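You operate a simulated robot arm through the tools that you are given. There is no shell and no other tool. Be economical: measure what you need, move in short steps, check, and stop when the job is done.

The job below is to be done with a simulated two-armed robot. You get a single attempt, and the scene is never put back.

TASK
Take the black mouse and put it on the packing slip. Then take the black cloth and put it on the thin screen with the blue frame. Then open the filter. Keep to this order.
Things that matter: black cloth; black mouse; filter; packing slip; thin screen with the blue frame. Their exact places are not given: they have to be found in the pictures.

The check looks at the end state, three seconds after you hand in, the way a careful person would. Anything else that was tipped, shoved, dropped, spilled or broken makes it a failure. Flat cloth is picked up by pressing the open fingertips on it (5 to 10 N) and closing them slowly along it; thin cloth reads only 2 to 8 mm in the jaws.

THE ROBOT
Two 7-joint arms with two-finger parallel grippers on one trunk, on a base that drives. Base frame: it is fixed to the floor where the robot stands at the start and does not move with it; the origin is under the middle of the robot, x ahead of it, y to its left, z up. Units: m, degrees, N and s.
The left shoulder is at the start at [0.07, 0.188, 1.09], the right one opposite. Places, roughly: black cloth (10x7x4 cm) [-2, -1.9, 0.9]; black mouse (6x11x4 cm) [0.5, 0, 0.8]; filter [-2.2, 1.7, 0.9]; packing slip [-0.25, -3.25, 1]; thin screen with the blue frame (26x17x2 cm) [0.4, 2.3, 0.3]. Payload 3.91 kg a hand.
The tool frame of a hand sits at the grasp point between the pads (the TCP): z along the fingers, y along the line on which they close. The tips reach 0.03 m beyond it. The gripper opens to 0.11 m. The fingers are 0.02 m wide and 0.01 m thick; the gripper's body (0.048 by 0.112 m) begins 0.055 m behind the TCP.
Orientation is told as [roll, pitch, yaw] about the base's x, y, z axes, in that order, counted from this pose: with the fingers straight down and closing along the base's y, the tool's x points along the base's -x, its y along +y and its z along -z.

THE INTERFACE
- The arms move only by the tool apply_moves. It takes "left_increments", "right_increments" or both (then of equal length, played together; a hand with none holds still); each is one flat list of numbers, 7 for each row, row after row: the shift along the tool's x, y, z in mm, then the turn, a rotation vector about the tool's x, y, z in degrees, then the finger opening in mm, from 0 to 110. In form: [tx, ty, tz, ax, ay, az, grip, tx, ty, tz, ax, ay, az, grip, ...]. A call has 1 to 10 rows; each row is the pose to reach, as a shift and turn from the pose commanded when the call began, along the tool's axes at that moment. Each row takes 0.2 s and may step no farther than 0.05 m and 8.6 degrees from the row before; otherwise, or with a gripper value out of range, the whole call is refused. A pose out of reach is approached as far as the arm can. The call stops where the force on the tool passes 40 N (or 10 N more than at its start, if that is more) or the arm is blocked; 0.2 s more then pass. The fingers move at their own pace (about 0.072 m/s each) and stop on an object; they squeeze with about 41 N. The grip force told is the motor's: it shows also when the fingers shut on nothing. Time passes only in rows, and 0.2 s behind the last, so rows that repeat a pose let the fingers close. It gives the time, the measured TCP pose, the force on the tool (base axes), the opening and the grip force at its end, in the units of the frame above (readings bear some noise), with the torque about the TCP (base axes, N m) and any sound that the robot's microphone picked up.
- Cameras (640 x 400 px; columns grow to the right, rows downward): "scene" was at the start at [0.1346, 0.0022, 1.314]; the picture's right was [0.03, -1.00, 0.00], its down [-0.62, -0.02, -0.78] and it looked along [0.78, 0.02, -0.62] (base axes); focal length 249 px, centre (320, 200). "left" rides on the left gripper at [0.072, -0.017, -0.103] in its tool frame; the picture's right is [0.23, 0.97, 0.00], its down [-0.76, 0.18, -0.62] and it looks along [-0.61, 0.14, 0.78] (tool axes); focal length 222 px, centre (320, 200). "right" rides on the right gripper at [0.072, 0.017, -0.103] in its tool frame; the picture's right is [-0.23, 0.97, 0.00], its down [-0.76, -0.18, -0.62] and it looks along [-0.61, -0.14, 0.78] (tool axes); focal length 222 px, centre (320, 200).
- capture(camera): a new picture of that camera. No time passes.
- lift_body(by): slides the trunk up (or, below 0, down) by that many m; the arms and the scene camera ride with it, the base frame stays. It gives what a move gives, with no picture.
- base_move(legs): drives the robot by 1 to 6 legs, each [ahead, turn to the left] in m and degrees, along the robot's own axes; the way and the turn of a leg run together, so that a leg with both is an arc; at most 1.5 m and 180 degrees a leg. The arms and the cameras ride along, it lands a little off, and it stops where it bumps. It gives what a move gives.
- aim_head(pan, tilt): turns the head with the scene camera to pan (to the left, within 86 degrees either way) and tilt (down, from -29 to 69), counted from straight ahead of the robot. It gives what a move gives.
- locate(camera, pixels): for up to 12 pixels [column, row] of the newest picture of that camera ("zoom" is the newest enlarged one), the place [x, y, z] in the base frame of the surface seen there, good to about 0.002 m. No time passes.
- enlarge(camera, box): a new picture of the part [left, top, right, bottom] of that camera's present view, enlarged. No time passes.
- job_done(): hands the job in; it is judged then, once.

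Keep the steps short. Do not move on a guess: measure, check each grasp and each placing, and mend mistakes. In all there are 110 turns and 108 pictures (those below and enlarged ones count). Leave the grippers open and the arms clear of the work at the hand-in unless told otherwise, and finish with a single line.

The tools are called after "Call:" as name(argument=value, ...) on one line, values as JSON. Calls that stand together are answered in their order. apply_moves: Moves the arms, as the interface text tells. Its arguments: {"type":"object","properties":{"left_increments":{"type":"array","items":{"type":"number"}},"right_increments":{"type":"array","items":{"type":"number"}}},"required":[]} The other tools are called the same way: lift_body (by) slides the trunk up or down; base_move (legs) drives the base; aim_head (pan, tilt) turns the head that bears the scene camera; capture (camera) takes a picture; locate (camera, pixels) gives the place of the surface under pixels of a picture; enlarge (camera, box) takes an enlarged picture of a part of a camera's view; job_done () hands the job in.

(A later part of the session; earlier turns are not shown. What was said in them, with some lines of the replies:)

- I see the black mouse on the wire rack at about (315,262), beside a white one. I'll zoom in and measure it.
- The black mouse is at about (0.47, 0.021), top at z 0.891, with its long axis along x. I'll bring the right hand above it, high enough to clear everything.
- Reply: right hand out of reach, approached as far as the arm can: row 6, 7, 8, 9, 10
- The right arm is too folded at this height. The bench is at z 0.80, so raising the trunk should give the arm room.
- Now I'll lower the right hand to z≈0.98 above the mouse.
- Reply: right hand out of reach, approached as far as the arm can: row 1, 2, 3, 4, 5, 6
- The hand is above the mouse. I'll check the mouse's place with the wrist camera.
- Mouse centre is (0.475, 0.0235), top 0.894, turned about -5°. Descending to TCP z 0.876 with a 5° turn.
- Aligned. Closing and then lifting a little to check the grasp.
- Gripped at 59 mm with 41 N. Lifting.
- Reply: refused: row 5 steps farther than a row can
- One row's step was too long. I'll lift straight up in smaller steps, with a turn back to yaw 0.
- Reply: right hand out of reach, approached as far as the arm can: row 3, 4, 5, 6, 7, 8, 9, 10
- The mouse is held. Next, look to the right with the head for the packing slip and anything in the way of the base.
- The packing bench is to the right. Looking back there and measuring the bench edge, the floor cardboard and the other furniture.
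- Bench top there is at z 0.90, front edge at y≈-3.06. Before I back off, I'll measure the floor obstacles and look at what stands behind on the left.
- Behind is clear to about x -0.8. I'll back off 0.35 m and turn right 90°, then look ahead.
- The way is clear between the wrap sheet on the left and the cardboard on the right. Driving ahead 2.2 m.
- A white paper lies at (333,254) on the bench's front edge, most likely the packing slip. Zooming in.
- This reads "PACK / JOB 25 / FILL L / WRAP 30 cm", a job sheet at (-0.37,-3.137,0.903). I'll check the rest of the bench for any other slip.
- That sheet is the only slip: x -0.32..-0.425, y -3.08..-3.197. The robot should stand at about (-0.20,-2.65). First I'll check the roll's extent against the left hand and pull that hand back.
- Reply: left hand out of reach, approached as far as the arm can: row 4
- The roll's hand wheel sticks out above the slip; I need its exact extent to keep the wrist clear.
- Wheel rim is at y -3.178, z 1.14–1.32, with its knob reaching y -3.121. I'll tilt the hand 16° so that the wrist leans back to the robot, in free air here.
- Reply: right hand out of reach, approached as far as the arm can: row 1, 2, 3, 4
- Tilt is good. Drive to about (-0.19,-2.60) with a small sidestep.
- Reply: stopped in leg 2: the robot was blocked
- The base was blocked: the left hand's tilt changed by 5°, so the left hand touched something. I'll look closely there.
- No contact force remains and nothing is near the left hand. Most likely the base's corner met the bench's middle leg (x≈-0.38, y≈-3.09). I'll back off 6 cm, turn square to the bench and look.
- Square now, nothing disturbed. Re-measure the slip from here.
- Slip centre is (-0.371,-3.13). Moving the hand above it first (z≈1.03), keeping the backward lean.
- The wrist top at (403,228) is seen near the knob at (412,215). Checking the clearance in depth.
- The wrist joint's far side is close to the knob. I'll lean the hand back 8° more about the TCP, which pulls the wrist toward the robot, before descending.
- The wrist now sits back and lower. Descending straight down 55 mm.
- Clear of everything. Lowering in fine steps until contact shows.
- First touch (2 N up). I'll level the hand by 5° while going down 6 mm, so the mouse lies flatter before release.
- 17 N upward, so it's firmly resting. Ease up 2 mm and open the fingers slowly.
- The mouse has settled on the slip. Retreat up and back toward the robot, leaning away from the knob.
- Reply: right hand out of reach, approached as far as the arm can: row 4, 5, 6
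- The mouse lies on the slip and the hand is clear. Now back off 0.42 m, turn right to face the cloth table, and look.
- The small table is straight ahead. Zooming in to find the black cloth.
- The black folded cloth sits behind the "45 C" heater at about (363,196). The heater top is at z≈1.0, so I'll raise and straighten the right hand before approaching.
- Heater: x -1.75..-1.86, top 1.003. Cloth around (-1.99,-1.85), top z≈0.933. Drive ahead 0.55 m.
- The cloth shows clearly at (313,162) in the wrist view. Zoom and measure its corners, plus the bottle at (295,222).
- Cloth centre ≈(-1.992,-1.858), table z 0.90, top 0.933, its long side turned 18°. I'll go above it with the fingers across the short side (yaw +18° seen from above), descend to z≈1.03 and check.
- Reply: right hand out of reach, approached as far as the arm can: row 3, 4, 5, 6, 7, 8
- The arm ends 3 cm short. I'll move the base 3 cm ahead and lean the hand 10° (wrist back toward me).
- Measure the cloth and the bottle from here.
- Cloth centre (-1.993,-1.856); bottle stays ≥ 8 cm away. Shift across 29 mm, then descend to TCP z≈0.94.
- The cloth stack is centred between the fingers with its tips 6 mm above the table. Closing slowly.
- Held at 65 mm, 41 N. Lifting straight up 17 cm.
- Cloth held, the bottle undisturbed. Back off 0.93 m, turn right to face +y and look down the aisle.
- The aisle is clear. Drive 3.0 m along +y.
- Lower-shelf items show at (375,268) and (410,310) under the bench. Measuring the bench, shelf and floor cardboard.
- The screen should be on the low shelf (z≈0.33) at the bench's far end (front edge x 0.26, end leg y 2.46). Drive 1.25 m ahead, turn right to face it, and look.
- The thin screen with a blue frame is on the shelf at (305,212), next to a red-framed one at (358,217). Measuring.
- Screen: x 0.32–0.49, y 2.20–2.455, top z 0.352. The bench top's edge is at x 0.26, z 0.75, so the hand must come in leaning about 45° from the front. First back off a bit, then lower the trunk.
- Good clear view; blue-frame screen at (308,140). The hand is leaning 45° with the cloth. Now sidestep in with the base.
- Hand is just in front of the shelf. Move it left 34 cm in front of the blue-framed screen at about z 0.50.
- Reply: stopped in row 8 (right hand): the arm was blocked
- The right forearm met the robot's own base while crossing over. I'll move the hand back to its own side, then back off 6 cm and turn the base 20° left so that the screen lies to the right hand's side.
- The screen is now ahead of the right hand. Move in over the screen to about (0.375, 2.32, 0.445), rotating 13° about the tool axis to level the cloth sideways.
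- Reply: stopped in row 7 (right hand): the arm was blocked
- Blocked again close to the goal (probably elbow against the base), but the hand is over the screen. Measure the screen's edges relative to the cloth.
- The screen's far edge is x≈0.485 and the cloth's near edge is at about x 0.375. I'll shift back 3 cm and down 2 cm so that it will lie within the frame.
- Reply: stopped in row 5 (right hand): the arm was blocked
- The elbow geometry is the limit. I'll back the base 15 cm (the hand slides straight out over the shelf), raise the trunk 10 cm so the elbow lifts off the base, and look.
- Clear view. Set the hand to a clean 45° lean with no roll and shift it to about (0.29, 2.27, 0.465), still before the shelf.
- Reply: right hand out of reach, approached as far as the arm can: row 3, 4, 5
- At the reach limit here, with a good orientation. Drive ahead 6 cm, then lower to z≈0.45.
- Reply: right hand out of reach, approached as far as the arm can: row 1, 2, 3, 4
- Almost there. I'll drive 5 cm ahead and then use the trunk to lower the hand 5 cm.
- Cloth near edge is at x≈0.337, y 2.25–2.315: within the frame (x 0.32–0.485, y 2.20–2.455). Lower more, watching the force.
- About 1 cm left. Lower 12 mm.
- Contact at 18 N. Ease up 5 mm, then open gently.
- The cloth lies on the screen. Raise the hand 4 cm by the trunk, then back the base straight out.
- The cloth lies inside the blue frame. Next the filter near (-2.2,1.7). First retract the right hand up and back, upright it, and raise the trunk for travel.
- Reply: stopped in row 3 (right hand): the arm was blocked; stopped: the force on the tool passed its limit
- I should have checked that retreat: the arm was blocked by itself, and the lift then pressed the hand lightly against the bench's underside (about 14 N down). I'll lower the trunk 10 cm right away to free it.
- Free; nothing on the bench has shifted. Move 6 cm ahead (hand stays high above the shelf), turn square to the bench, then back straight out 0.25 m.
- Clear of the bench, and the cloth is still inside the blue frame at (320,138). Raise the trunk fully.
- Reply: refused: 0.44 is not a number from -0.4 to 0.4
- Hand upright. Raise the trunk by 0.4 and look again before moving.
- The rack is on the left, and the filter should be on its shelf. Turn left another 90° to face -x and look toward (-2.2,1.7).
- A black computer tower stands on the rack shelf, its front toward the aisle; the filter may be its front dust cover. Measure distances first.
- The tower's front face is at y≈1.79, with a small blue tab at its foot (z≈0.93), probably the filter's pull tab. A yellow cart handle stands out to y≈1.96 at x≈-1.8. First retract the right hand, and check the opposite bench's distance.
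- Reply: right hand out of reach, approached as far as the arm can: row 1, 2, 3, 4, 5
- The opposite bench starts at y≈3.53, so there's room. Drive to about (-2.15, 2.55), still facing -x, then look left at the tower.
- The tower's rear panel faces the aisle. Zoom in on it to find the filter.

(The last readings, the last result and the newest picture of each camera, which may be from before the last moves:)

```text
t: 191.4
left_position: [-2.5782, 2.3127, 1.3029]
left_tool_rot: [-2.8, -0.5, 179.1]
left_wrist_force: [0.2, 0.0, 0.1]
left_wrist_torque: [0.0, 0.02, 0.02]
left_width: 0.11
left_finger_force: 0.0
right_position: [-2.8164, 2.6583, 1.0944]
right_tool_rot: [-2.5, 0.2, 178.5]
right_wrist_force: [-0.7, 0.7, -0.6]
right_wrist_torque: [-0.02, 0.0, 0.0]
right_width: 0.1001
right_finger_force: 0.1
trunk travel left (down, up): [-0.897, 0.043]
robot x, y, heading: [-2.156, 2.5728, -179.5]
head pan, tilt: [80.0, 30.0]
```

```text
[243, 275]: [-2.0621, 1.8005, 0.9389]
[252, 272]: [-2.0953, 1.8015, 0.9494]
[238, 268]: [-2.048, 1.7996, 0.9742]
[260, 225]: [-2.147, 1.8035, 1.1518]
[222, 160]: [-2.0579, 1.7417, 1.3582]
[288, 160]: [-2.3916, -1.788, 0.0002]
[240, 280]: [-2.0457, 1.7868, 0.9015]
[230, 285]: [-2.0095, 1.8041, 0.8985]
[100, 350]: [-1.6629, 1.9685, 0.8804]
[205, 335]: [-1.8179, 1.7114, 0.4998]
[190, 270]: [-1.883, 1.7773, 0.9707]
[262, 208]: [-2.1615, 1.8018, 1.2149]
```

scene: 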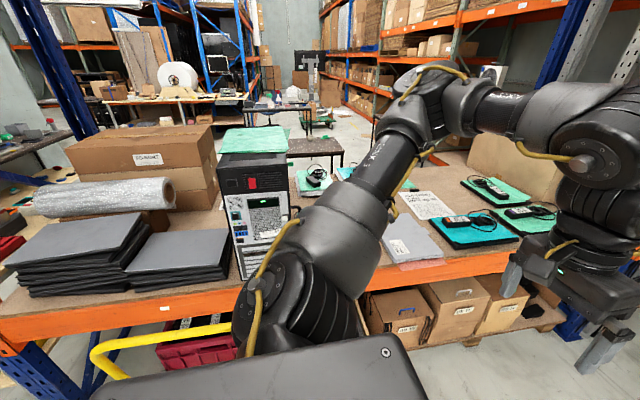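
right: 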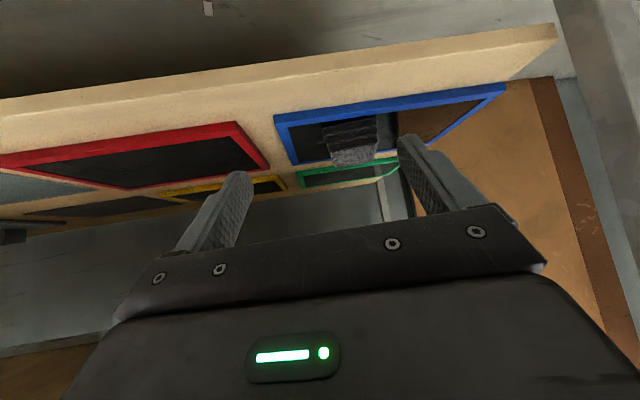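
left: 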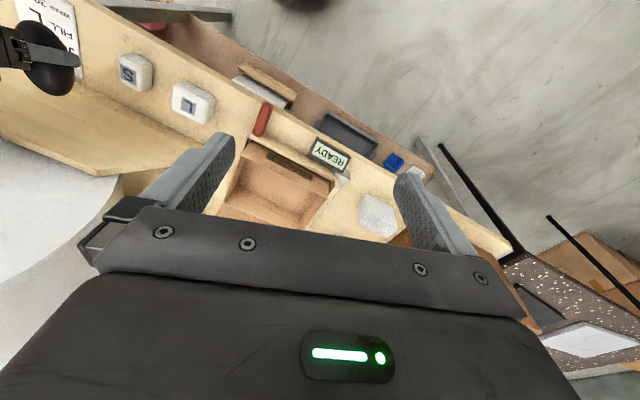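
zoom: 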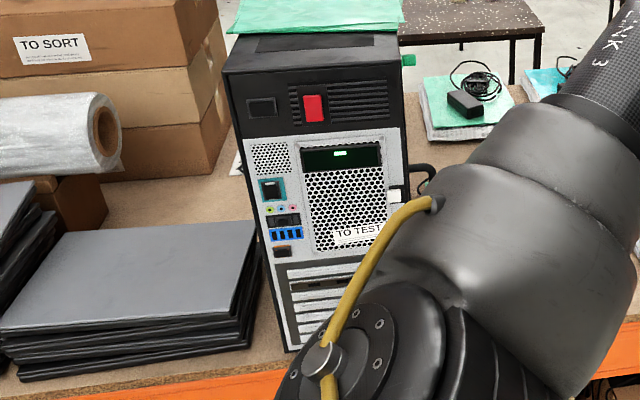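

The left arm hides the rest. Turn to face the rack; the right hand stays 10 cm clear of the tower.

Call:
base_move(legs=[[0, 90]])

Call:
aim_head(pan=0, tilt=40)

Call:
capture(camera="scene")

```text
t: 195.6
left_position: [-1.8975, 2.1479, 1.3023]
left_tool_rot: [-2.8, -0.5, -90.8]
left_wrist_force: [0.2, -0.7, -0.5]
left_wrist_torque: [-0.04, -0.01, 0.0]
left_width: 0.1098
left_finger_force: 0.1
right_position: [-2.2427, 1.9092, 1.0942]
right_tool_rot: [-2.6, 0.4, -91.4]
right_wrist_force: [0.0, -0.2, -0.7]
right_wrist_torque: [-0.02, -0.01, 0.02]
right_width: 0.1001
right_finger_force: 0.0
trunk travel left (down, up): [-0.897, 0.043]
robot x, y, heading: [-2.1562, 2.5718, -89.6]
head pan, tilt: [80.0, 30.0]
```

```text
t: 197.2
left_position: [-1.8989, 2.1487, 1.3032]
left_tool_rot: [-2.9, -0.5, -90.8]
left_wrist_force: [0.3, -0.5, 0.3]
left_wrist_torque: [0.01, 0.03, 0.02]
left_width: 0.11
left_finger_force: 0.1
right_position: [-2.2421, 1.9092, 1.0941]
right_tool_rot: [-2.6, 0.4, -91.3]
right_wrist_force: [0.2, 0.2, -0.1]
right_wrist_torque: [-0.02, 0.02, -0.03]
right_width: 0.1002
right_finger_force: 0.1
trunk travel left (down, up): [-0.897, 0.043]
robot x, y, heading: [-2.1558, 2.5694, -89.7]
head pan, tilt: [0.0, 40.0]
```

```text
17 pictures are left
```

scene: 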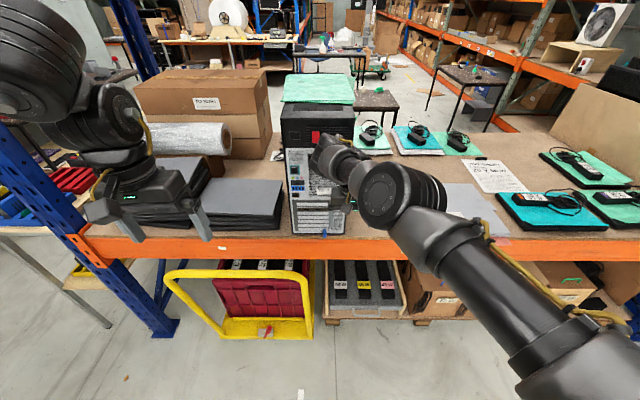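

The right hand hides the tower's lower right. Shift it 20 cm to the right and zoom in on the tower.

Call:
apply_moves(right_increments=[0, -45, 0, 0, 0, 0, 100, 0, -90, 0, 0, 0, 0, 100, 0, -135, 0, 0, 0, 0, 100, 0, -180, 0, 0, 0, 0, 100, 0, -220, 0, 0, 0, 0, 100])

Call:
enlarge(camera="scene", box=[265, 120, 365, 250])

Call:
locate(camera="scene", pixels=[[305, 330], [265, 332], [308, 285], [175, 275], [290, 235], [330, 240], [200, 285], [220, 335]])

```text
t: 198.3
left_position: [-1.9036, 2.1476, 1.3042]
left_tool_rot: [-2.5, -0.5, -90.8]
left_wrist_force: [-0.4, 0.5, 0.4]
left_wrist_torque: [-0.03, -0.03, -0.03]
left_width: 0.1099
left_finger_force: 0.2
right_position: [-2.4586, 1.8675, 1.1244]
right_tool_rot: [-2.3, 0.4, -91.3]
right_wrist_force: [0.1, 0.2, -0.6]
right_wrist_torque: [0.02, -0.01, -0.01]
right_width: 0.1
right_finger_force: 0.0
right hand out of reach, approached as far as the arm can: row 1, 2, 3, 4, 5
trunk travel left (down, up): [-0.897, 0.043]
robot x, y, heading: [-2.1567, 2.5697, -89.5]
head pan, tilt: [0.0, 40.0]
```

```text
3.08 times, centred on (315, 185) of scene
```

zoom: 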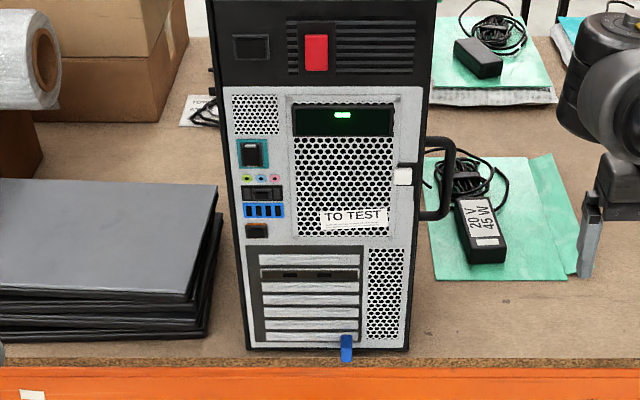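

```text
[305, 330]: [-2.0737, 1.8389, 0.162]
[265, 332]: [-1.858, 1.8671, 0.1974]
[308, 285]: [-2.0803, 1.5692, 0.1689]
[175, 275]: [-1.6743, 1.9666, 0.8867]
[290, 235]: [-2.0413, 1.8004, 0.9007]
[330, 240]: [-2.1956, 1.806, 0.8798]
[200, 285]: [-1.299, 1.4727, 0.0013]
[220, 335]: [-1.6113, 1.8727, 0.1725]
```

A blue pull tab hangs at the tower's foot, (346,348) in the zoom: the bottom filter. Locate it exactly.

Call:
locate(camera="zoom", pixels=[[346, 340], [346, 348], [346, 357], [341, 348], [351, 348], [330, 348], [365, 348], [346, 330], [346, 366], [300, 349], [440, 180], [390, 350]])

Call:
enlarge(camera="scene", box=[300, 205, 350, 245])

```text
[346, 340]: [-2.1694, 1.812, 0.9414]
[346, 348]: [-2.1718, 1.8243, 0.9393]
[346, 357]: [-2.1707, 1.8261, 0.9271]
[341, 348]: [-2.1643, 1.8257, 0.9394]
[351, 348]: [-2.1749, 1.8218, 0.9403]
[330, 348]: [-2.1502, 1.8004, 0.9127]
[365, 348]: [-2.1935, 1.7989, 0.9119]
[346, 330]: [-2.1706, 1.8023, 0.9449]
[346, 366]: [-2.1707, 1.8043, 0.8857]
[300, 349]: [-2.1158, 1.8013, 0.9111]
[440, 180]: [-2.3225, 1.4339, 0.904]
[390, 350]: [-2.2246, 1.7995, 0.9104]
```

```text
10.00 times, centred on (325, 225) of scene
```

zoom: 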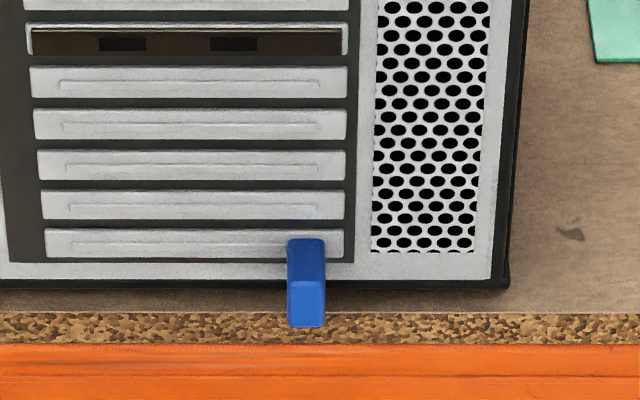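

Tab: x -2.170, about 14 mm wide, standing out from the face (y 1.80) to y 1.826, z≈0.92–0.94. I'll grip it from its sides with the hand leaning 40° so that the gripper's body stays clear of the tower. First the pre-pose at (-2.17, 1.95, 1.03).

Call:
apply_moves(right_increments=[30, 25, 0, 0, -6, 0, 80, 60, 55, 10, 0, -12, 0, 60, 80, 90, 20, 0, -18, 0, 50, 80, 130, 30, 0, -24, 0, 50, 80, 170, 45, 0, -30, 0, 50, 80, 210, 60, 0, -36, 0, 50, 80, 250, 80, 0, -40, 0, 50, 80, 285, 95, 0, -40, 0, 50, 80, 285, 95, 0, -40, 0, 50])

Call:
capture(camera="right")

```text
t: 199.9
left_position: [-1.8896, 2.1469, 1.3023]
left_tool_rot: [-3.3, -0.6, -90.9]
left_wrist_force: [0.8, -0.4, 0.0]
left_wrist_torque: [-0.02, 0.1, -0.02]
left_width: 0.11
left_finger_force: 0.0
right_position: [-2.3084, 1.9127, 1.042]
right_tool_rot: [-12.5, -40.8, -88.9]
right_wrist_force: [1.8, -0.6, -0.3]
right_wrist_torque: [0.02, 0.03, -0.02]
right_width: 0.0502
right_finger_force: 0.1
right hand out of reach, approached as far as the arm can: row 1, 2, 3, 4, 5, 6
trunk travel left (down, up): [-0.897, 0.043]
robot x, y, heading: [-2.1511, 2.5697, -89.9]
head pan, tilt: [0.0, 40.0]
stopped in row 7 (right hand): the arm was blocked; the commanded pose is now the measured one
```

```text
14 pictures are left
```

right: 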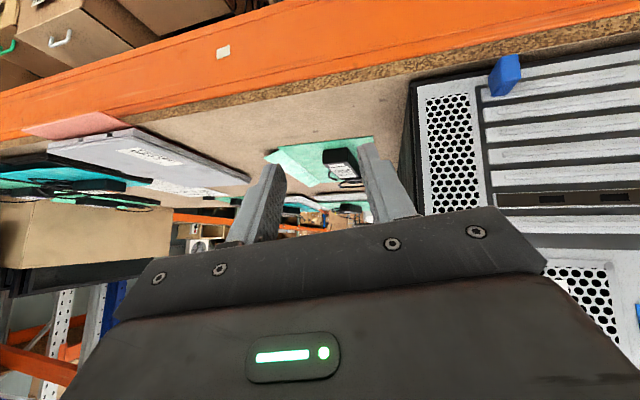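

Blocked again; the right arm crosses too near the middle (the left arm was nudged). Turning the base 15° left puts the tab on the right hand's side.

Call:
base_move(legs=[[0, 16]])

```text
t: 201.3
left_position: [-1.7903, 2.2343, 1.3018]
left_tool_rot: [-2.9, -0.5, -74.9]
left_wrist_force: [0.8, -0.6, 0.1]
left_wrist_torque: [-0.02, 0.04, 0.04]
left_width: 0.11
left_finger_force: 0.0
right_position: [-2.1262, 1.8937, 1.0407]
right_tool_rot: [-12.0, -40.8, -73.3]
right_wrist_force: [0.9, 0.3, 0.6]
right_wrist_torque: [0.01, -0.02, -0.04]
right_width: 0.05
right_finger_force: 0.1
trunk travel left (down, up): [-0.897, 0.043]
robot x, y, heading: [-2.1556, 2.5711, -73.6]
head pan, tilt: [0.0, 40.0]
```

Now rotate 12.5° about the tool axis so the fingers close square to the tab, and move to the pre-pose (-2.170, 1.885, 0.99).

Call:
apply_moves(right_increments=[12, -12, 15, 0, 0, 6, 50, 24, -24, 30, 0, 0, 12.5, 50, 36, -36, 44, 0, 0, 12.5, 50, 36, -36, 44, 0, 0, 12.5, 50])

Call:
capture(camera="right")

```text
t: 202.5
left_position: [-1.7928, 2.2341, 1.3026]
left_tool_rot: [-2.9, -0.6, -74.9]
left_wrist_force: [0.6, 0.5, 0.1]
left_wrist_torque: [0.0, -0.02, 0.01]
left_width: 0.11
left_finger_force: 0.2
right_position: [-2.1882, 1.868, 1.0069]
right_tool_rot: [-2.1, -44.3, -90.3]
right_wrist_force: [0.9, -0.1, 0.1]
right_wrist_torque: [-0.02, -0.01, 0.05]
right_width: 0.0502
right_finger_force: 0.0
trunk travel left (down, up): [-0.897, 0.043]
robot x, y, heading: [-2.1573, 2.57, -73.7]
head pan, tilt: [0.0, 40.0]
stopped in row 4 (right hand): the arm was blocked; the commanded pose is now the measured one
```

```text
13 pictures are left
```

right: 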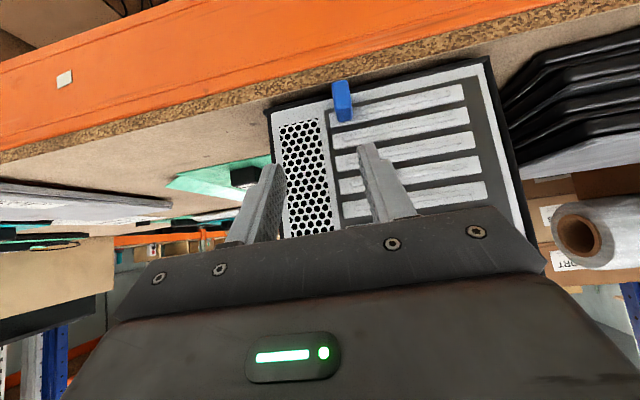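

The fold of the arm seems to be the limit. Back the base 10 cm so the arm can stretch more.

Call:
base_move(legs=[[-0.1, 0]])

```text
t: 203.6
left_position: [-1.8204, 2.3271, 1.3027]
left_tool_rot: [-2.9, -0.4, -75.0]
left_wrist_force: [0.4, 0.3, -1.1]
left_wrist_torque: [0.0, 0.01, 0.02]
left_width: 0.1097
left_finger_force: 0.0
right_position: [-2.2156, 1.962, 1.0061]
right_tool_rot: [-2.2, -44.2, -90.2]
right_wrist_force: [0.9, -0.3, 0.1]
right_wrist_torque: [-0.01, 0.01, 0.03]
right_width: 0.05
right_finger_force: 0.1
trunk travel left (down, up): [-0.897, 0.043]
robot x, y, heading: [-2.1827, 2.6656, -73.8]
head pan, tilt: [0.0, 40.0]
```

Now stretch to the pre-pose (-2.170, 1.875, 0.985).

Call:
apply_moves(right_increments=[-12, 12, 18, 0, 0, 0, 50, -24, 24, 37, 0, 0, 0, 50, -36, 36, 55, 0, 0, 0, 50, -48, 48, 74, 0, 0, 0, 50, -48, 48, 74, 0, 0, 0, 50])

Call:
capture(camera="right")

```text
t: 204.8
left_position: [-1.8209, 2.3284, 1.3031]
left_tool_rot: [-2.9, -0.5, -74.9]
left_wrist_force: [-0.3, -0.4, 0.0]
left_wrist_torque: [-0.01, 0.01, -0.02]
left_width: 0.11
left_finger_force: 0.0
right_position: [-2.1728, 1.8738, 0.9852]
right_tool_rot: [-1.9, -44.3, -90.3]
right_wrist_force: [-0.1, -0.2, 0.9]
right_wrist_torque: [0.0, -0.02, -0.01]
right_width: 0.0503
right_finger_force: 0.1
trunk travel left (down, up): [-0.897, 0.043]
robot x, y, heading: [-2.1839, 2.6632, -74.1]
head pan, tilt: [0.0, 40.0]
```

```text
12 pictures are left
```

right: 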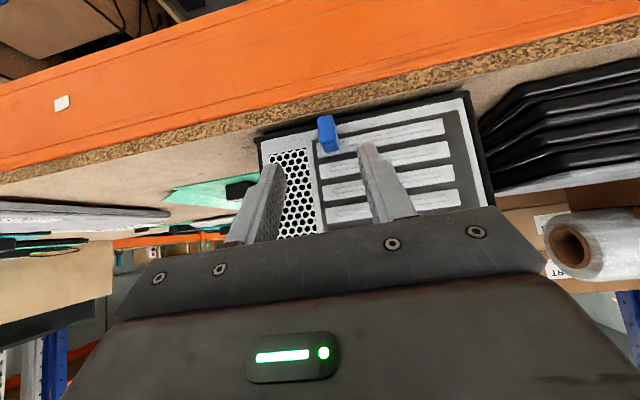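

Reached exactly. The blue tab shows at (327,132), between the finger tips. Measure it.

Call:
locate(camera="right", pixels=[[323, 120], [328, 135], [331, 148], [319, 135], [335, 135], [325, 117], [350, 145], [325, 110]])

```text
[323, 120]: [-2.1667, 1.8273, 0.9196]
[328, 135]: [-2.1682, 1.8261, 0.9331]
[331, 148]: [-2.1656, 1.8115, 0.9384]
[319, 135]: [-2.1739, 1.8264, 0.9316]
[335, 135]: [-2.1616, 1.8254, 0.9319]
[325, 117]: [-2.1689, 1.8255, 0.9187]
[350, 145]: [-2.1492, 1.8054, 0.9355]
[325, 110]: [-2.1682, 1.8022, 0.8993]
```

Tab centre (-2.168, 1.814, 0.929). The approach is straight along the fingers: 58 mm ahead, 7 mm sideways.

Call:
apply_moves(right_increments=[0, 4, 20, 0, 0, 0, 50, 0, 7, 38, 0, 0, 0, 50, 0, 7, 50, 0, 0, 0, 50, 0, 7, 57, 0, 0, 0, 50, 0, 7, 57, 0, 0, 0, 50])

Call:
capture(camera="right")

```text
t: 206.0
left_position: [-1.8204, 2.3299, 1.3037]
left_tool_rot: [-2.9, -0.5, -74.9]
left_wrist_force: [-0.2, 0.3, 0.6]
left_wrist_torque: [0.0, 0.01, 0.02]
left_width: 0.1099
left_finger_force: 0.0
right_position: [-2.166, 1.8366, 0.9452]
right_tool_rot: [-2.2, -44.2, -90.1]
right_wrist_force: [-0.8, -0.2, 0.5]
right_wrist_torque: [-0.01, -0.02, -0.01]
right_width: 0.0504
right_finger_force: 0.0
trunk travel left (down, up): [-0.897, 0.043]
robot x, y, heading: [-2.1808, 2.6675, -74.0]
head pan, tilt: [0.0, 40.0]
```

```text
11 pictures are left
```

right: 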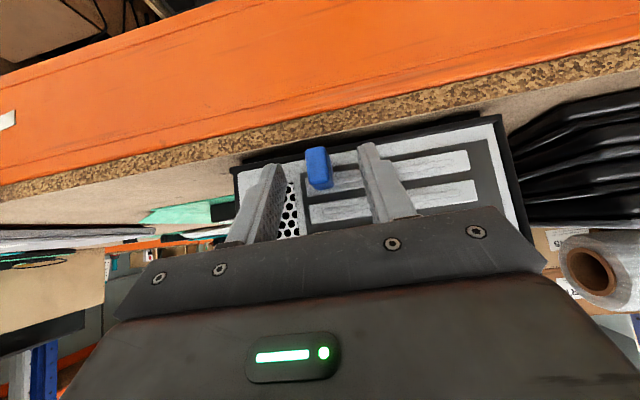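

The tab lies between the fingertips. Advance 3 mm more and close slowly.

Call:
apply_moves(right_increments=[0, 0, 3, 0, 0, 0, 40, 0, 0, 3, 0, 0, 0, 30, 0, 0, 3, 0, 0, 0, 20, 0, 0, 3, 0, 0, 0, 10, 0, 0, 3, 0, 0, 0, 5, 0, 0, 3, 0, 0, 0, 5])

```text
t: 207.4
left_position: [-1.8217, 2.3301, 1.3039]
left_tool_rot: [-2.8, -0.5, -75.0]
left_wrist_force: [0.4, -0.7, 0.3]
left_wrist_torque: [0.0, 0.01, -0.01]
left_width: 0.1099
left_finger_force: 0.0
right_position: [-2.1688, 1.8341, 0.9428]
right_tool_rot: [-2.1, -44.3, -90.3]
right_wrist_force: [-3.0, -0.3, 0.0]
right_wrist_torque: [-0.04, -0.7, 0.34]
right_width: 0.0138
right_finger_force: 41.1
trunk travel left (down, up): [-0.897, 0.043]
robot x, y, heading: [-2.1837, 2.6604, -73.9]
head pan, tilt: [0.0, 40.0]
```

Gripped the tab, 13.8 mm wide. Pull straight toward +y, first 4 cm, watching the force.

Call:
apply_moves(right_increments=[7.2, 0, -7, 0, 0, 0, 5, 14.3, -0.5, -14, 0, 0, 0, 5, 21.5, -0.8, -21, 0, 0, 0, 5, 28.7, -1, -28, 0, 0, 0, 5, 28.7, -1, -28, 0, 0, 0, 5])

Call:
capture(camera="right")

```text
t: 208.6
left_position: [-1.822, 2.3314, 1.3035]
left_tool_rot: [-2.7, -0.6, -74.9]
left_wrist_force: [0.3, -0.3, 0.2]
left_wrist_torque: [0.01, 0.01, 0.04]
left_width: 0.1099
left_finger_force: 0.0
right_position: [-2.1666, 1.875, 0.9441]
right_tool_rot: [-1.9, -44.3, -90.4]
right_wrist_force: [-10.9, 1.2, 0.2]
right_wrist_torque: [-0.18, -0.42, 0.15]
right_width: 0.0138
right_finger_force: 40.8
right hand out of reach, approached as far as the arm can: row 1
trunk travel left (down, up): [-0.897, 0.043]
robot x, y, heading: [-2.1821, 2.6668, -73.9]
head pan, tilt: [0.0, 40.0]
```

```text
10 pictures are left
```

right: 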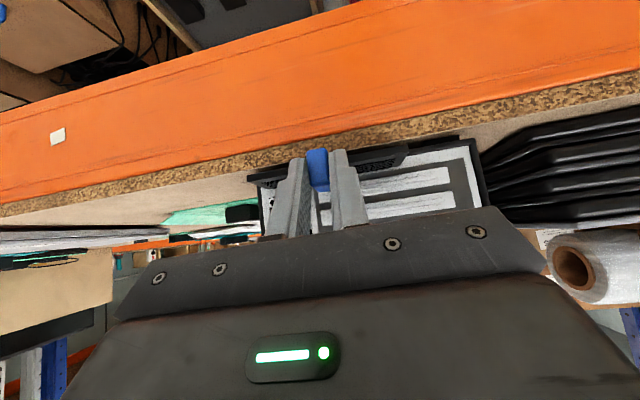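

It slides: the black mesh tray emerges. There's 11 N of sideways load, so I'll correct 3 mm to -x and pull 6 cm more.

Call:
apply_moves(right_increments=[7.2, -3, -7, 0, 0, 0, 5, 14.3, -3.5, -14, 0, 0, 0, 5, 21.5, -3.8, -21, 0, 0, 0, 5, 28.7, -4, -28, 0, 0, 0, 5, 36, -4, -35, 0, 0, 0, 5, 43, -4, -42, 0, 0, 0, 5, 43, -4, -42, 0, 0, 0, 5])

```text
t: 210.2
left_position: [-1.8194, 2.3256, 1.302]
left_tool_rot: [-2.9, -0.4, -74.8]
left_wrist_force: [-0.3, 0.7, -1.1]
left_wrist_torque: [-0.04, -0.12, -0.01]
left_width: 0.1101
left_finger_force: 0.0
right_position: [-2.1776, 1.9256, 0.9441]
right_tool_rot: [-2.8, -44.5, -90.3]
right_wrist_force: [11.3, -0.7, 0.5]
right_wrist_torque: [1.04, -0.81, 0.8]
right_width: 0.0145
right_finger_force: 41.1
trunk travel left (down, up): [-0.897, 0.043]
robot x, y, heading: [-2.1833, 2.667, -73.7]
head pan, tilt: [0.0, 40.0]
```

Pulled 9 cm so far; the sideways load is now +11 N. Look at the tray from the scene camera.

Call:
aim_head(pan=-8, tilt=45)

Call:
capture(camera="scene")

Call:
capture(camera="right")

```text
t: 210.9
left_position: [-1.8184, 2.3261, 1.3023]
left_tool_rot: [-2.9, -0.4, -75.1]
left_wrist_force: [-0.3, 0.1, 0.7]
left_wrist_torque: [-0.05, -0.02, -0.01]
left_width: 0.1102
left_finger_force: 0.1
right_position: [-2.1768, 1.9258, 0.9428]
right_tool_rot: [-3.0, -44.7, -90.1]
right_wrist_force: [8.1, -1.3, -0.2]
right_wrist_torque: [1.09, -0.79, 0.72]
right_width: 0.0143
right_finger_force: 41.2
trunk travel left (down, up): [-0.897, 0.043]
robot x, y, heading: [-2.1827, 2.6668, -74.1]
head pan, tilt: [-8.0, 45.0]
```

```text
9 pictures are left
```

scene: 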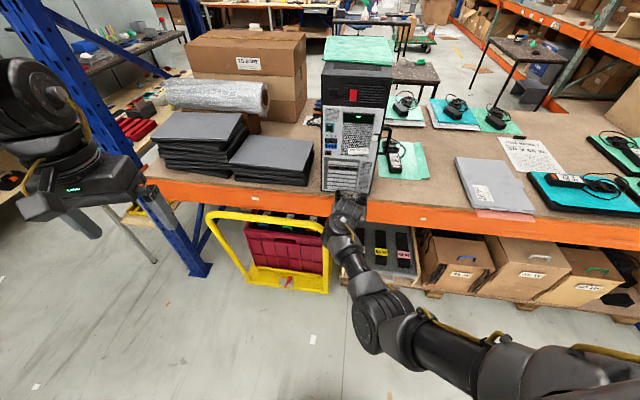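

```text
8 pictures are left
```

right: 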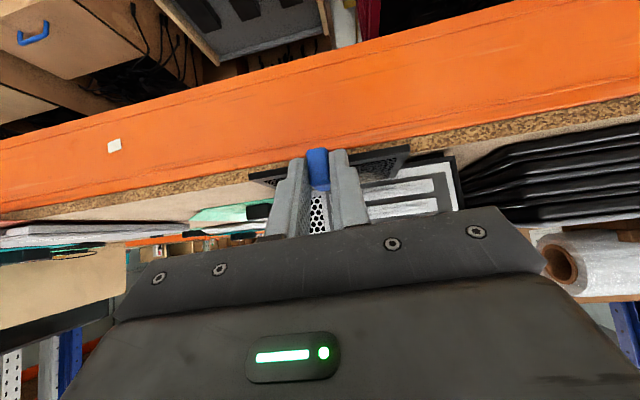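

The tray is coming out straight. Correct 5 mm to +x and pull another 5 cm.

Call:
apply_moves(right_increments=[4, 5, -4, 0, 0, 0, 5, 11, 5, -11, 0, 0, 0, 5, 18, 5, -18, 0, 0, 0, 5, 25, 5, -25, 0, 0, 0, 5, 32, 5, -32, 0, 0, 0, 5, 36, 5, -35, 0, 0, 0, 5, 36, 5, -35, 0, 0, 0, 5])

```text
t: 212.7
left_position: [-1.8206, 2.3295, 1.3031]
left_tool_rot: [-2.8, -0.5, -75.0]
left_wrist_force: [0.0, 0.0, -0.1]
left_wrist_torque: [0.0, 0.01, 0.03]
left_width: 0.1099
left_finger_force: 0.1
right_position: [-2.2187, 1.9459, 0.9641]
right_tool_rot: [-7.6, -47.9, -89.1]
right_wrist_force: [0.1, -0.2, 0.9]
right_wrist_torque: [0.0, -0.03, -0.01]
right_width: 0.005
right_finger_force: 0.2
trunk travel left (down, up): [-0.897, 0.043]
robot x, y, heading: [-2.1862, 2.6642, -73.8]
head pan, tilt: [-8.0, 45.0]
stopped in row 7 (right hand): the arm was blocked; the commanded pose is now the measured one
```

The arm blocked on itself and the tab slipped out of the fingers. See where the tray stands now.

Call:
enlarge(camera="scene", box=[290, 130, 410, 240])

Call:
capture(camera="right")

```text
3.64 times, centred on (350, 185) of scene
```

zoom: 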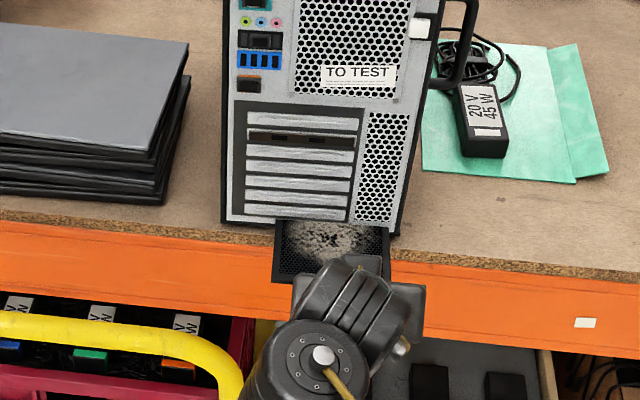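

```text
6 pictures are left
```

right: 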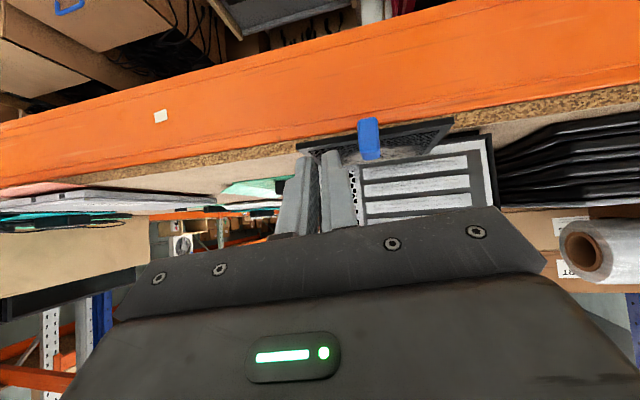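

The tray with its dusty mesh is out. Measure how far.

Call:
locate(camera="right", pixels=[[368, 130], [368, 150], [300, 145], [448, 122], [420, 140], [362, 125], [378, 125]])

Call:
locate(camera="zoom", pixels=[[274, 281], [278, 225], [330, 240], [388, 230], [225, 222]])

```text
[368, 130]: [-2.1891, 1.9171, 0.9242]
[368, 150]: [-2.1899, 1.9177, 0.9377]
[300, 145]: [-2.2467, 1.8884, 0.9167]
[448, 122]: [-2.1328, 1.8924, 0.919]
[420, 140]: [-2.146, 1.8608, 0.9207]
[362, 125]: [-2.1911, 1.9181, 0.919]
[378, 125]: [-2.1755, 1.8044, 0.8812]
```

```text
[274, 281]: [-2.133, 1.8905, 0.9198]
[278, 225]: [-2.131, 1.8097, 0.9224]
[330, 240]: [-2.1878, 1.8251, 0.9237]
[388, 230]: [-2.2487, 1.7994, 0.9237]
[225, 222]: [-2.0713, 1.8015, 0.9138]
```

The tab front moved from y 1.827 to 1.918: the filter is 9 cm open. But its x changed by about -2 cm, so I'll check whether the tower itself shifted.

Call:
locate(camera="zoom", pixels=[[232, 200], [395, 205], [236, 100], [410, 60], [221, 219], [226, 190], [240, 20], [400, 228], [398, 222], [332, 200]])

Call:
locate(camera="scene", pixels=[[326, 70], [390, 75], [323, 105], [388, 108], [358, 45]])

```text
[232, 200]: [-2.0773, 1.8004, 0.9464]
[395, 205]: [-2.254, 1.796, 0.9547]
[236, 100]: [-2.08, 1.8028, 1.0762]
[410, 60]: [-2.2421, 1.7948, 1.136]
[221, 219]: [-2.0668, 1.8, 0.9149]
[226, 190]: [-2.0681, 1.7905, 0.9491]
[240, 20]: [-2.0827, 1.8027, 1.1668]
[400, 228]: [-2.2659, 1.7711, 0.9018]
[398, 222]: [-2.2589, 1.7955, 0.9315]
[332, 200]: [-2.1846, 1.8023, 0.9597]
```

```text
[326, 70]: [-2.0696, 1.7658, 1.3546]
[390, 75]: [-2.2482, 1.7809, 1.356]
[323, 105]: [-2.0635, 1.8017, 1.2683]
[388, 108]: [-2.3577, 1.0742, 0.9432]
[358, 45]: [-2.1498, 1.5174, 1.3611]
```

The tower was dragged about 2 cm toward -x. That needs mending: I'll back the base 12 cm so the arm works stretched, regrip the tab, ease the tower back by 2 cm, and pull the filter with little force.

Call:
base_move(legs=[[-0.12, 0]])

```text
t: 213.9
left_position: [-1.855, 2.444, 1.3026]
left_tool_rot: [-2.9, -0.4, -75.2]
left_wrist_force: [-0.3, -0.5, 0.7]
left_wrist_torque: [0.03, 0.03, 0.01]
left_width: 0.1101
left_finger_force: 0.1
right_position: [-2.253, 2.0613, 0.962]
right_tool_rot: [-7.8, -47.7, -89.1]
right_wrist_force: [0.0, 0.5, -0.4]
right_wrist_torque: [0.0, 0.0, 0.0]
right_width: 0.005
right_finger_force: 0.1
trunk travel left (down, up): [-0.897, 0.043]
robot x, y, heading: [-2.2147, 2.7785, -73.6]
head pan, tilt: [-8.0, 45.0]
```

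Move to the pre-pose before the tab (-2.190, 1.963, 0.983), levelling the roll, fingers open 50 mm.

Call:
apply_moves(right_increments=[-20, 17, 12, -1.8, 0.9, 0, 50, -41, 35, 25, -3.6, 1.8, 0, 50, -62, 52, 38, -5.4, 2.8, 0, 50, -82, 69, 50, -7.2, 3.7, 0.4, 50, -82, 69, 50, -7.2, 3.7, 0.4, 50])

Call:
capture(camera="right")

Call:
locate(camera="right", pixels=[[320, 130], [328, 130], [335, 130], [325, 140], [330, 150], [345, 150]])

```text
t: 215.2
left_position: [-1.8546, 2.4441, 1.3031]
left_tool_rot: [-2.8, -0.4, -75.1]
left_wrist_force: [0.4, 0.6, -0.6]
left_wrist_torque: [-0.01, 0.03, 0.01]
left_width: 0.1099
left_finger_force: 0.1
right_position: [-2.1906, 1.9637, 0.9845]
right_tool_rot: [0.3, -44.1, -90.2]
right_wrist_force: [0.7, 0.3, -0.3]
right_wrist_torque: [0.02, 0.0, 0.03]
right_width: 0.0499
right_finger_force: 0.0
trunk travel left (down, up): [-0.897, 0.043]
robot x, y, heading: [-2.2169, 2.7782, -74.1]
head pan, tilt: [-8.0, 45.0]
```

```text
5 pictures are left
```

right: 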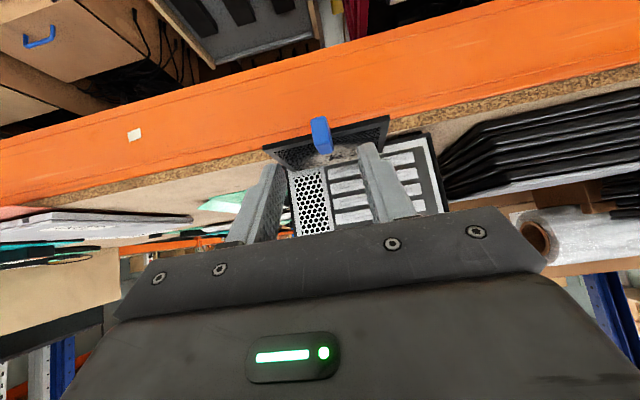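

```text
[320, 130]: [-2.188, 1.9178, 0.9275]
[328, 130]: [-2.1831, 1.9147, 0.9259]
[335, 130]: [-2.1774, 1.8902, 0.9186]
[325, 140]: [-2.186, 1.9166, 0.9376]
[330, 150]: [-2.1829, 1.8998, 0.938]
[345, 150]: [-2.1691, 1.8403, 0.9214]
```

Tab centred between the tips. Advance 56 mm along the fingers and close.

Call:
apply_moves(right_increments=[0, 1, 20, 0, 0, 0, 50, 0, 1, 40, 0, 0, 0, 50, 0, 1, 56, 0, 0, 0, 50, 0, 1, 56, 0, 0, 0, 50, 0, 1, 56, 0, 0, 0, 35, 0, 1, 56, 0, 0, 0, 22, 0, 1, 56, 0, 0, 0, 12, 0, 1, 56, 0, 0, 0, 5, 0, 1, 56, 0, 0, 0, 5])

```text
t: 217.2
left_position: [-1.8563, 2.446, 1.3035]
left_tool_rot: [-2.8, -0.6, -75.1]
left_wrist_force: [0.0, -0.9, 0.6]
left_wrist_torque: [0.02, 0.0, 0.02]
left_width: 0.1102
left_finger_force: 0.0
right_position: [-2.1949, 1.9411, 0.9578]
right_tool_rot: [0.2, -44.2, -90.2]
right_wrist_force: [1.3, 0.4, 6.6]
right_wrist_torque: [-0.18, -0.1, 0.04]
right_width: 0.0058
right_finger_force: 1.4
right hand out of reach, approached as far as the arm can: row 2, 3, 4, 5, 6, 7, 8, 9
trunk travel left (down, up): [-0.897, 0.043]
robot x, y, heading: [-2.2193, 2.7805, -74.0]
head pan, tilt: [-8.0, 45.0]
```

Just out of reach, so the fingers closed on nothing above the tab. Retract, open, and bring the base 4 cm ahead.

Call:
apply_moves(right_increments=[0, 0, -15, 0, 0, 0, 8, 0, 0, -40, 0, 0, 0, 50, 0, 0, -40, 0, 0, 0, 50, 0, 0, -40, 0, 0, 0, 50])

Call:
base_move(legs=[[0.045, 0]])

```text
t: 218.2
left_position: [-1.8551, 2.4442, 1.3028]
left_tool_rot: [-2.8, -0.5, -75.1]
left_wrist_force: [0.6, 0.2, 0.6]
left_wrist_torque: [-0.02, 0.0, 0.03]
left_width: 0.11
left_finger_force: 0.0
right_position: [-2.1954, 1.9669, 0.9832]
right_tool_rot: [0.2, -44.1, -90.2]
right_wrist_force: [-0.6, -0.6, -0.1]
right_wrist_torque: [-0.01, -0.01, 0.0]
right_width: 0.0501
right_finger_force: 0.0
trunk travel left (down, up): [-0.897, 0.043]
robot x, y, heading: [-2.2157, 2.7767, -73.9]
head pan, tilt: [-8.0, 45.0]
```

```text
t: 219.1
left_position: [-1.8455, 2.4132, 1.3063]
left_tool_rot: [-2.8, -1.1, -75.1]
left_wrist_force: [-0.2, 0.1, -0.7]
left_wrist_torque: [0.02, 0.02, 0.0]
left_width: 0.11
left_finger_force: 0.0
right_position: [-2.1845, 1.9303, 0.9881]
right_tool_rot: [0.4, -44.4, -90.3]
right_wrist_force: [0.0, 0.0, -1.8]
right_wrist_torque: [-0.11, 0.01, -0.01]
right_width: 0.0504
right_finger_force: 0.0
trunk travel left (down, up): [-0.897, 0.043]
robot x, y, heading: [-2.204, 2.7379, -73.9]
head pan, tilt: [-8.0, 45.0]
```

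Now the tips are just above the tab. Lower straight down 42 mm around it, then close.

Call:
apply_moves(right_increments=[8, -2, 11, 0, 0, 0, 50, 17, -4, 23, 0, 0, 0, 50, 25, -4.5, 34, 0, 0, 0, 50, 25, -4.5, 34, 0, 0, 0, 50, 25, -4.5, 34, 0, 0, 0, 35, 25, -4.5, 34, 0, 0, 0, 22, 25, -4.5, 34, 0, 0, 0, 12, 25, -4.5, 34, 0, 0, 0, 5, 25, -4.5, 34, 0, 0, 0, 5])

```text
t: 221.1
left_position: [-1.8446, 2.4093, 1.3046]
left_tool_rot: [-2.8, -1.0, -75.1]
left_wrist_force: [0.4, -0.7, -0.5]
left_wrist_torque: [-0.01, 0.01, 0.0]
left_width: 0.1099
left_finger_force: 0.0
right_position: [-2.1885, 1.9235, 0.9438]
right_tool_rot: [0.3, -44.3, -90.3]
right_wrist_force: [-3.5, -0.3, 3.6]
right_wrist_torque: [-0.1, 0.33, 0.59]
right_width: 0.0134
right_finger_force: 40.9
trunk travel left (down, up): [-0.897, 0.043]
robot x, y, heading: [-2.2027, 2.7394, -74.0]
head pan, tilt: [-8.0, 45.0]
```

Gripped again. Ease +x by 21 mm to bring the tower back.

Call:
apply_moves(right_increments=[0, 4, 0, 0, 0, 0, 5, 0, 8, 0, 0, 0, 0, 5, 0, 12, 0, 0, 0, 0, 5, 0, 16, 0, 0, 0, 0, 5, 0, 20, 0, 0, 0, 0, 5, 0, 22, 0, 0, 0, 0, 5, 0, 22, 0, 0, 0, 0, 5])

Call:
enlarge(camera="scene", box=[290, 60, 410, 240])

```text
t: 222.7
left_position: [-1.8399, 2.4085, 1.3116]
left_tool_rot: [-3.2, -0.7, -75.0]
left_wrist_force: [-0.7, 0.4, -0.8]
left_wrist_torque: [-0.05, 0.0, 0.04]
left_width: 0.1099
left_finger_force: 0.0
right_position: [-2.1709, 1.9244, 0.9437]
right_tool_rot: [0.5, -44.4, -90.7]
right_wrist_force: [-19.8, -4.1, 0.5]
right_wrist_torque: [-0.55, 0.24, -0.08]
right_width: 0.0132
right_finger_force: 40.9
trunk travel left (down, up): [-0.897, 0.043]
robot x, y, heading: [-2.2069, 2.7361, -74.0]
head pan, tilt: [-8.0, 45.0]
```

```text
2.22 times, centred on (350, 150) of scene
```

zoom: 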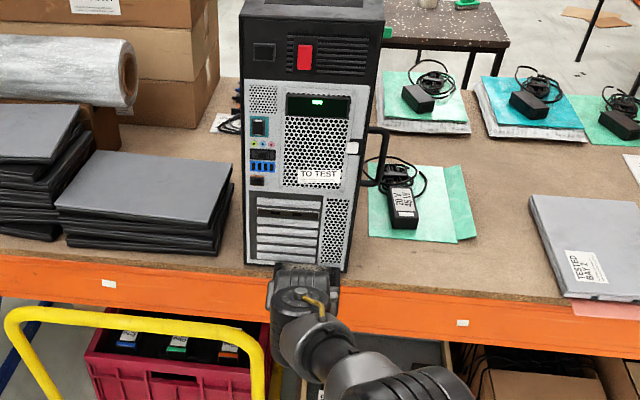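

Call:
locate(camera="zoom", pixels=[[246, 263], [250, 255], [344, 265], [250, 200], [345, 200], [248, 120], [362, 120], [318, 180]])

```text
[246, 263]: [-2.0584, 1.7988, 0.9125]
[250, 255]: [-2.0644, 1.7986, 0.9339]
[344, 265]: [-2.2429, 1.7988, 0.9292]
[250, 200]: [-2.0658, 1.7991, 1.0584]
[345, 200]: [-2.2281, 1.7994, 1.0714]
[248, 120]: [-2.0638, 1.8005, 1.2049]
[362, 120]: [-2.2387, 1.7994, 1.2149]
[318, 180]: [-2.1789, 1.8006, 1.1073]
```

The tower is back to within about 5–7 mm (left edge now x≈-2.057, originally ≈-2.050) and square. A bit more: +7 mm, then pull the filter gently 2 cm to see if it still slides.

Call:
apply_moves(right_increments=[0, 3, 0, 0, 0, 0, 5, 0, 6, 0, 0, 0, 0, 5, 0, 8, 0, 0, 0, 0, 5, 0, 8, 0, 0, 0, 0, 5, 0, 5, 0, 0, 0, 0, 5, 0, 3, 0, 0, 0, 0, 5, 0, 3, 0, 0, 0, 0, 5])

```text
t: 224.2
left_position: [-1.8461, 2.4083, 1.3058]
left_tool_rot: [-2.7, -0.9, -75.0]
left_wrist_force: [-1.6, 0.5, -0.7]
left_wrist_torque: [-0.01, -0.03, -0.01]
left_width: 0.1101
left_finger_force: 0.0
right_position: [-2.1646, 1.9235, 0.9451]
right_tool_rot: [0.5, -44.4, -90.3]
right_wrist_force: [-13.2, -0.9, 4.8]
right_wrist_torque: [-0.51, 0.41, -0.34]
right_width: 0.0133
right_finger_force: 41.0
trunk travel left (down, up): [-0.897, 0.043]
robot x, y, heading: [-2.2021, 2.7368, -74.0]
head pan, tilt: [-8.0, 45.0]
```

Now relax the side load by 3 mm and pull +y 3 cm more.

Call:
apply_moves(right_increments=[0, -3, 0, 0, 0, 0, 5, 5, -3, -5, 0, 0, 0, 5, 11, -3, -10.5, 0, 0, 0, 5, 16, -3, -15.5, 0, 0, 0, 5, 21.5, -3, -21, 0, 0, 0, 5, 21.5, -3, -21, 0, 0, 0, 5])

```text
t: 225.7
left_position: [-1.839, 2.4086, 1.3077]
left_tool_rot: [-3.3, -0.9, -74.5]
left_wrist_force: [-3.2, -0.1, -0.4]
left_wrist_torque: [-0.05, -0.22, 0.05]
left_width: 0.1099
left_finger_force: 0.2
right_position: [-2.1641, 1.9539, 0.9449]
right_tool_rot: [0.2, -44.4, -90.1]
right_wrist_force: [6.8, -1.0, 3.1]
right_wrist_torque: [-0.33, -0.31, 0.11]
right_width: 0.0135
right_finger_force: 41.3
trunk travel left (down, up): [-0.897, 0.043]
robot x, y, heading: [-2.204, 2.7374, -74.0]
head pan, tilt: [-8.0, 45.0]
```

It slides freely: 12 cm out now. The left arm gets nudged by the right one, so move the left hand 15 cm outward first.

Call:
apply_moves(left_increments=[0, 40, 0, 0, 0, 0, 110, 0, 80, 0, 0, 0, 0, 110, 0, 120, 0, 0, 0, 0, 110, 0, 160, 0, 0, 0, 0, 110, 0, 160, 0, 0, 0, 0, 110])

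```text
t: 226.8
left_position: [-1.6875, 2.4477, 1.2972]
left_tool_rot: [-2.9, -0.9, -75.0]
left_wrist_force: [-0.2, 1.2, 0.5]
left_wrist_torque: [0.0, 0.02, -0.03]
left_width: 0.1102
left_finger_force: 0.0
right_position: [-2.1638, 1.9545, 0.9448]
right_tool_rot: [0.3, -44.4, -90.1]
right_wrist_force: [13.8, 0.0, 4.7]
right_wrist_torque: [0.01, -0.07, -0.01]
right_width: 0.0133
right_finger_force: 41.0
trunk travel left (down, up): [-0.897, 0.043]
robot x, y, heading: [-2.2008, 2.7369, -74.0]
head pan, tilt: [-8.0, 45.0]
```

Pull 4 cm more, with a 2 mm side correction.

Call:
apply_moves(right_increments=[4, 2, -4, 0, 0, 0, 5, 9, 3, -9, 0, 0, 0, 5, 14, 3, -14, 0, 0, 0, 5, 19, 3, -19, 0, 0, 0, 5, 24, 3, -24, 0, 0, 0, 5, 29, 3, -28, 0, 0, 0, 5, 29, 3, -28, 0, 0, 0, 5])

```text
t: 228.4
left_position: [-1.6882, 2.4481, 1.2976]
left_tool_rot: [-2.8, -0.9, -75.0]
left_wrist_force: [-0.3, -0.1, 0.4]
left_wrist_torque: [0.0, 0.02, -0.03]
left_width: 0.1101
left_finger_force: 0.1
right_position: [-2.1641, 1.9931, 0.9441]
right_tool_rot: [0.3, -44.3, -90.2]
right_wrist_force: [2.7, 0.7, 4.7]
right_wrist_torque: [0.07, 0.13, -0.1]
right_width: 0.0133
right_finger_force: 40.9
trunk travel left (down, up): [-0.897, 0.043]
robot x, y, heading: [-2.2048, 2.7358, -73.8]
head pan, tilt: [-8.0, 45.0]
```

16 cm out, low force all around. Pull 4 cm more, watching for the stop.

Call:
apply_moves(right_increments=[5, 0, -5, 0, 0, 0, 5, 10, 0, -10, 0, 0, 0, 5, 15, 0, -15, 0, 0, 0, 5, 20, 0, -20, 0, 0, 0, 5, 25, 0, -24, 0, 0, 0, 5, 29, 0, -28, 0, 0, 0, 5, 29, 0, -28, 0, 0, 0, 5])

```text
t: 230.2
left_position: [-1.6908, 2.4479, 1.2978]
left_tool_rot: [-2.9, -0.9, -75.0]
left_wrist_force: [0.7, 1.0, 0.0]
left_wrist_torque: [-0.03, 0.02, 0.03]
left_width: 0.1101
left_finger_force: 0.0
right_position: [-2.186, 2.0105, 0.9636]
right_tool_rot: [-1.0, -46.8, -90.7]
right_wrist_force: [-2.2, 1.4, 1.7]
right_wrist_torque: [-0.04, 0.02, -0.04]
right_width: 0.0043
right_finger_force: 0.0
trunk travel left (down, up): [-0.897, 0.043]
robot x, y, heading: [-2.2063, 2.7363, -74.0]
head pan, tilt: [-8.0, 45.0]
stopped in row 7 (right hand): the arm was blocked; the commanded pose is now the measured one
```

The arm hit its own limit again and slipped off. Check the tray and the tower.

Call:
enlarge(camera="scene", box=[290, 60, 410, 250])

Call:
capture(camera="right")

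```text
2.11 times, centred on (350, 155) of scene
```

zoom: 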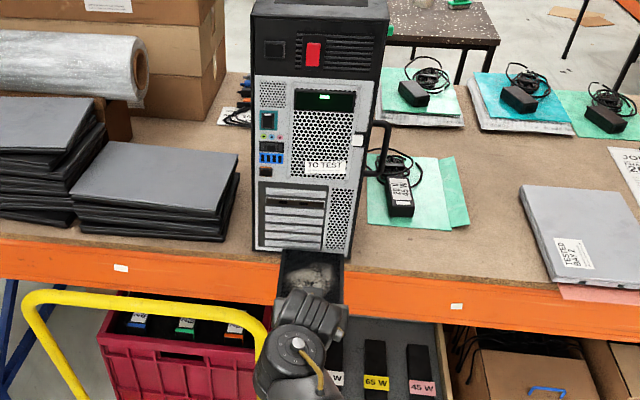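

```text
2 pictures are left
5 turns are left
```

right: 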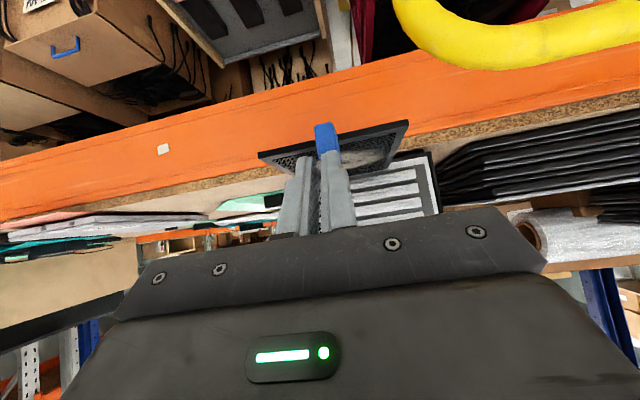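

Only 5 turns are left. The filter stands well open. Measure the tower edges and tab, and back the base away to clear the hand.

Call:
locate(camera="zoom", pixels=[[254, 246], [258, 240], [345, 250], [283, 285], [285, 262], [262, 160], [355, 160]])

Call:
locate(camera="right", pixels=[[325, 130], [325, 145], [262, 158], [405, 128]])

Call:
base_move(legs=[[-0.15, 0]])

Call:
enlarge(camera="scene", box=[270, 40, 430, 260])

```text
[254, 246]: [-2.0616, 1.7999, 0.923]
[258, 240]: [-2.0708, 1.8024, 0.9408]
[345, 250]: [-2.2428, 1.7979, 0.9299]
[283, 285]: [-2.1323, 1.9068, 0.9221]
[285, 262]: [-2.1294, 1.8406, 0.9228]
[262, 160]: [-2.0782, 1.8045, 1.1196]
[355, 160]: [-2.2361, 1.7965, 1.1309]
```

```text
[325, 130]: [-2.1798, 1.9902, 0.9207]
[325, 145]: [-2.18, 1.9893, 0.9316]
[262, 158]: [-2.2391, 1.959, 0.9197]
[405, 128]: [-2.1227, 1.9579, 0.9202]
```

```text
t: 231.6
left_position: [-1.7308, 2.5903, 1.2965]
left_tool_rot: [-2.7, -0.6, -75.0]
left_wrist_force: [-0.3, -0.1, 0.0]
left_wrist_torque: [0.01, 0.01, 0.0]
left_width: 0.1098
left_finger_force: 0.1
right_position: [-2.2267, 2.1545, 0.9596]
right_tool_rot: [-1.1, -46.6, -90.7]
right_wrist_force: [0.0, 0.3, 0.6]
right_wrist_torque: [0.01, 0.04, 0.0]
right_width: 0.0049
right_finger_force: 0.0
trunk travel left (down, up): [-0.897, 0.043]
robot x, y, heading: [-2.2455, 2.8822, -74.0]
head pan, tilt: [-8.0, 45.0]
```

```text
1.82 times, centred on (350, 150) of scene
4 turns are left
```

zoom: 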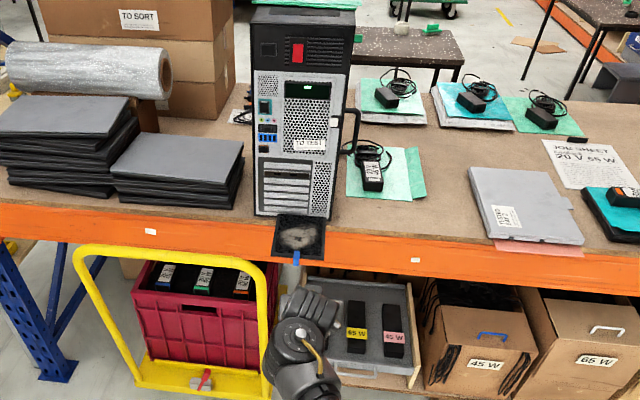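

The filter is 16 cm open and the tower stands within about a centimetre of where it was. Open the right gripper, clear of everything.

Call:
apply_moves(right_increments=[0, 0, -10, 0, 0, 0, 40, 0, 0, -20, 0, 0, 0, 80, 0, 0, -20, 0, 0, 0, 100, 0, 0, -20, 0, 0, 0, 100, 0, 0, -20, 0, 0, 0, 100])

```text
t: 232.8
left_position: [-1.7312, 2.5934, 1.2967]
left_tool_rot: [-2.8, -0.9, -74.9]
left_wrist_force: [0.0, -0.1, -0.8]
left_wrist_torque: [-0.01, 0.02, 0.02]
left_width: 0.1098
left_finger_force: 0.1
right_position: [-2.2357, 2.1608, 0.9828]
right_tool_rot: [-1.8, -47.6, -90.7]
right_wrist_force: [0.0, 0.4, 0.9]
right_wrist_torque: [0.02, 0.0, -0.01]
right_width: 0.1001
right_finger_force: 0.0
trunk travel left (down, up): [-0.897, 0.043]
robot x, y, heading: [-2.2433, 2.8849, -74.1]
head pan, tilt: [-8.0, 45.0]
3 turns are left
```

Both grippers are open and clear, so I'm handing in.

Call:
job_done()

```text
The job is handed in.
```

The mouse is on the packing slip, the cloth is on the blue-framed screen and the filter is pulled about 16 cm open, in that order, but the tower holding the filter was dragged about 2 cm while I pulled and I got it back only to within about 1 cm of where it stood.
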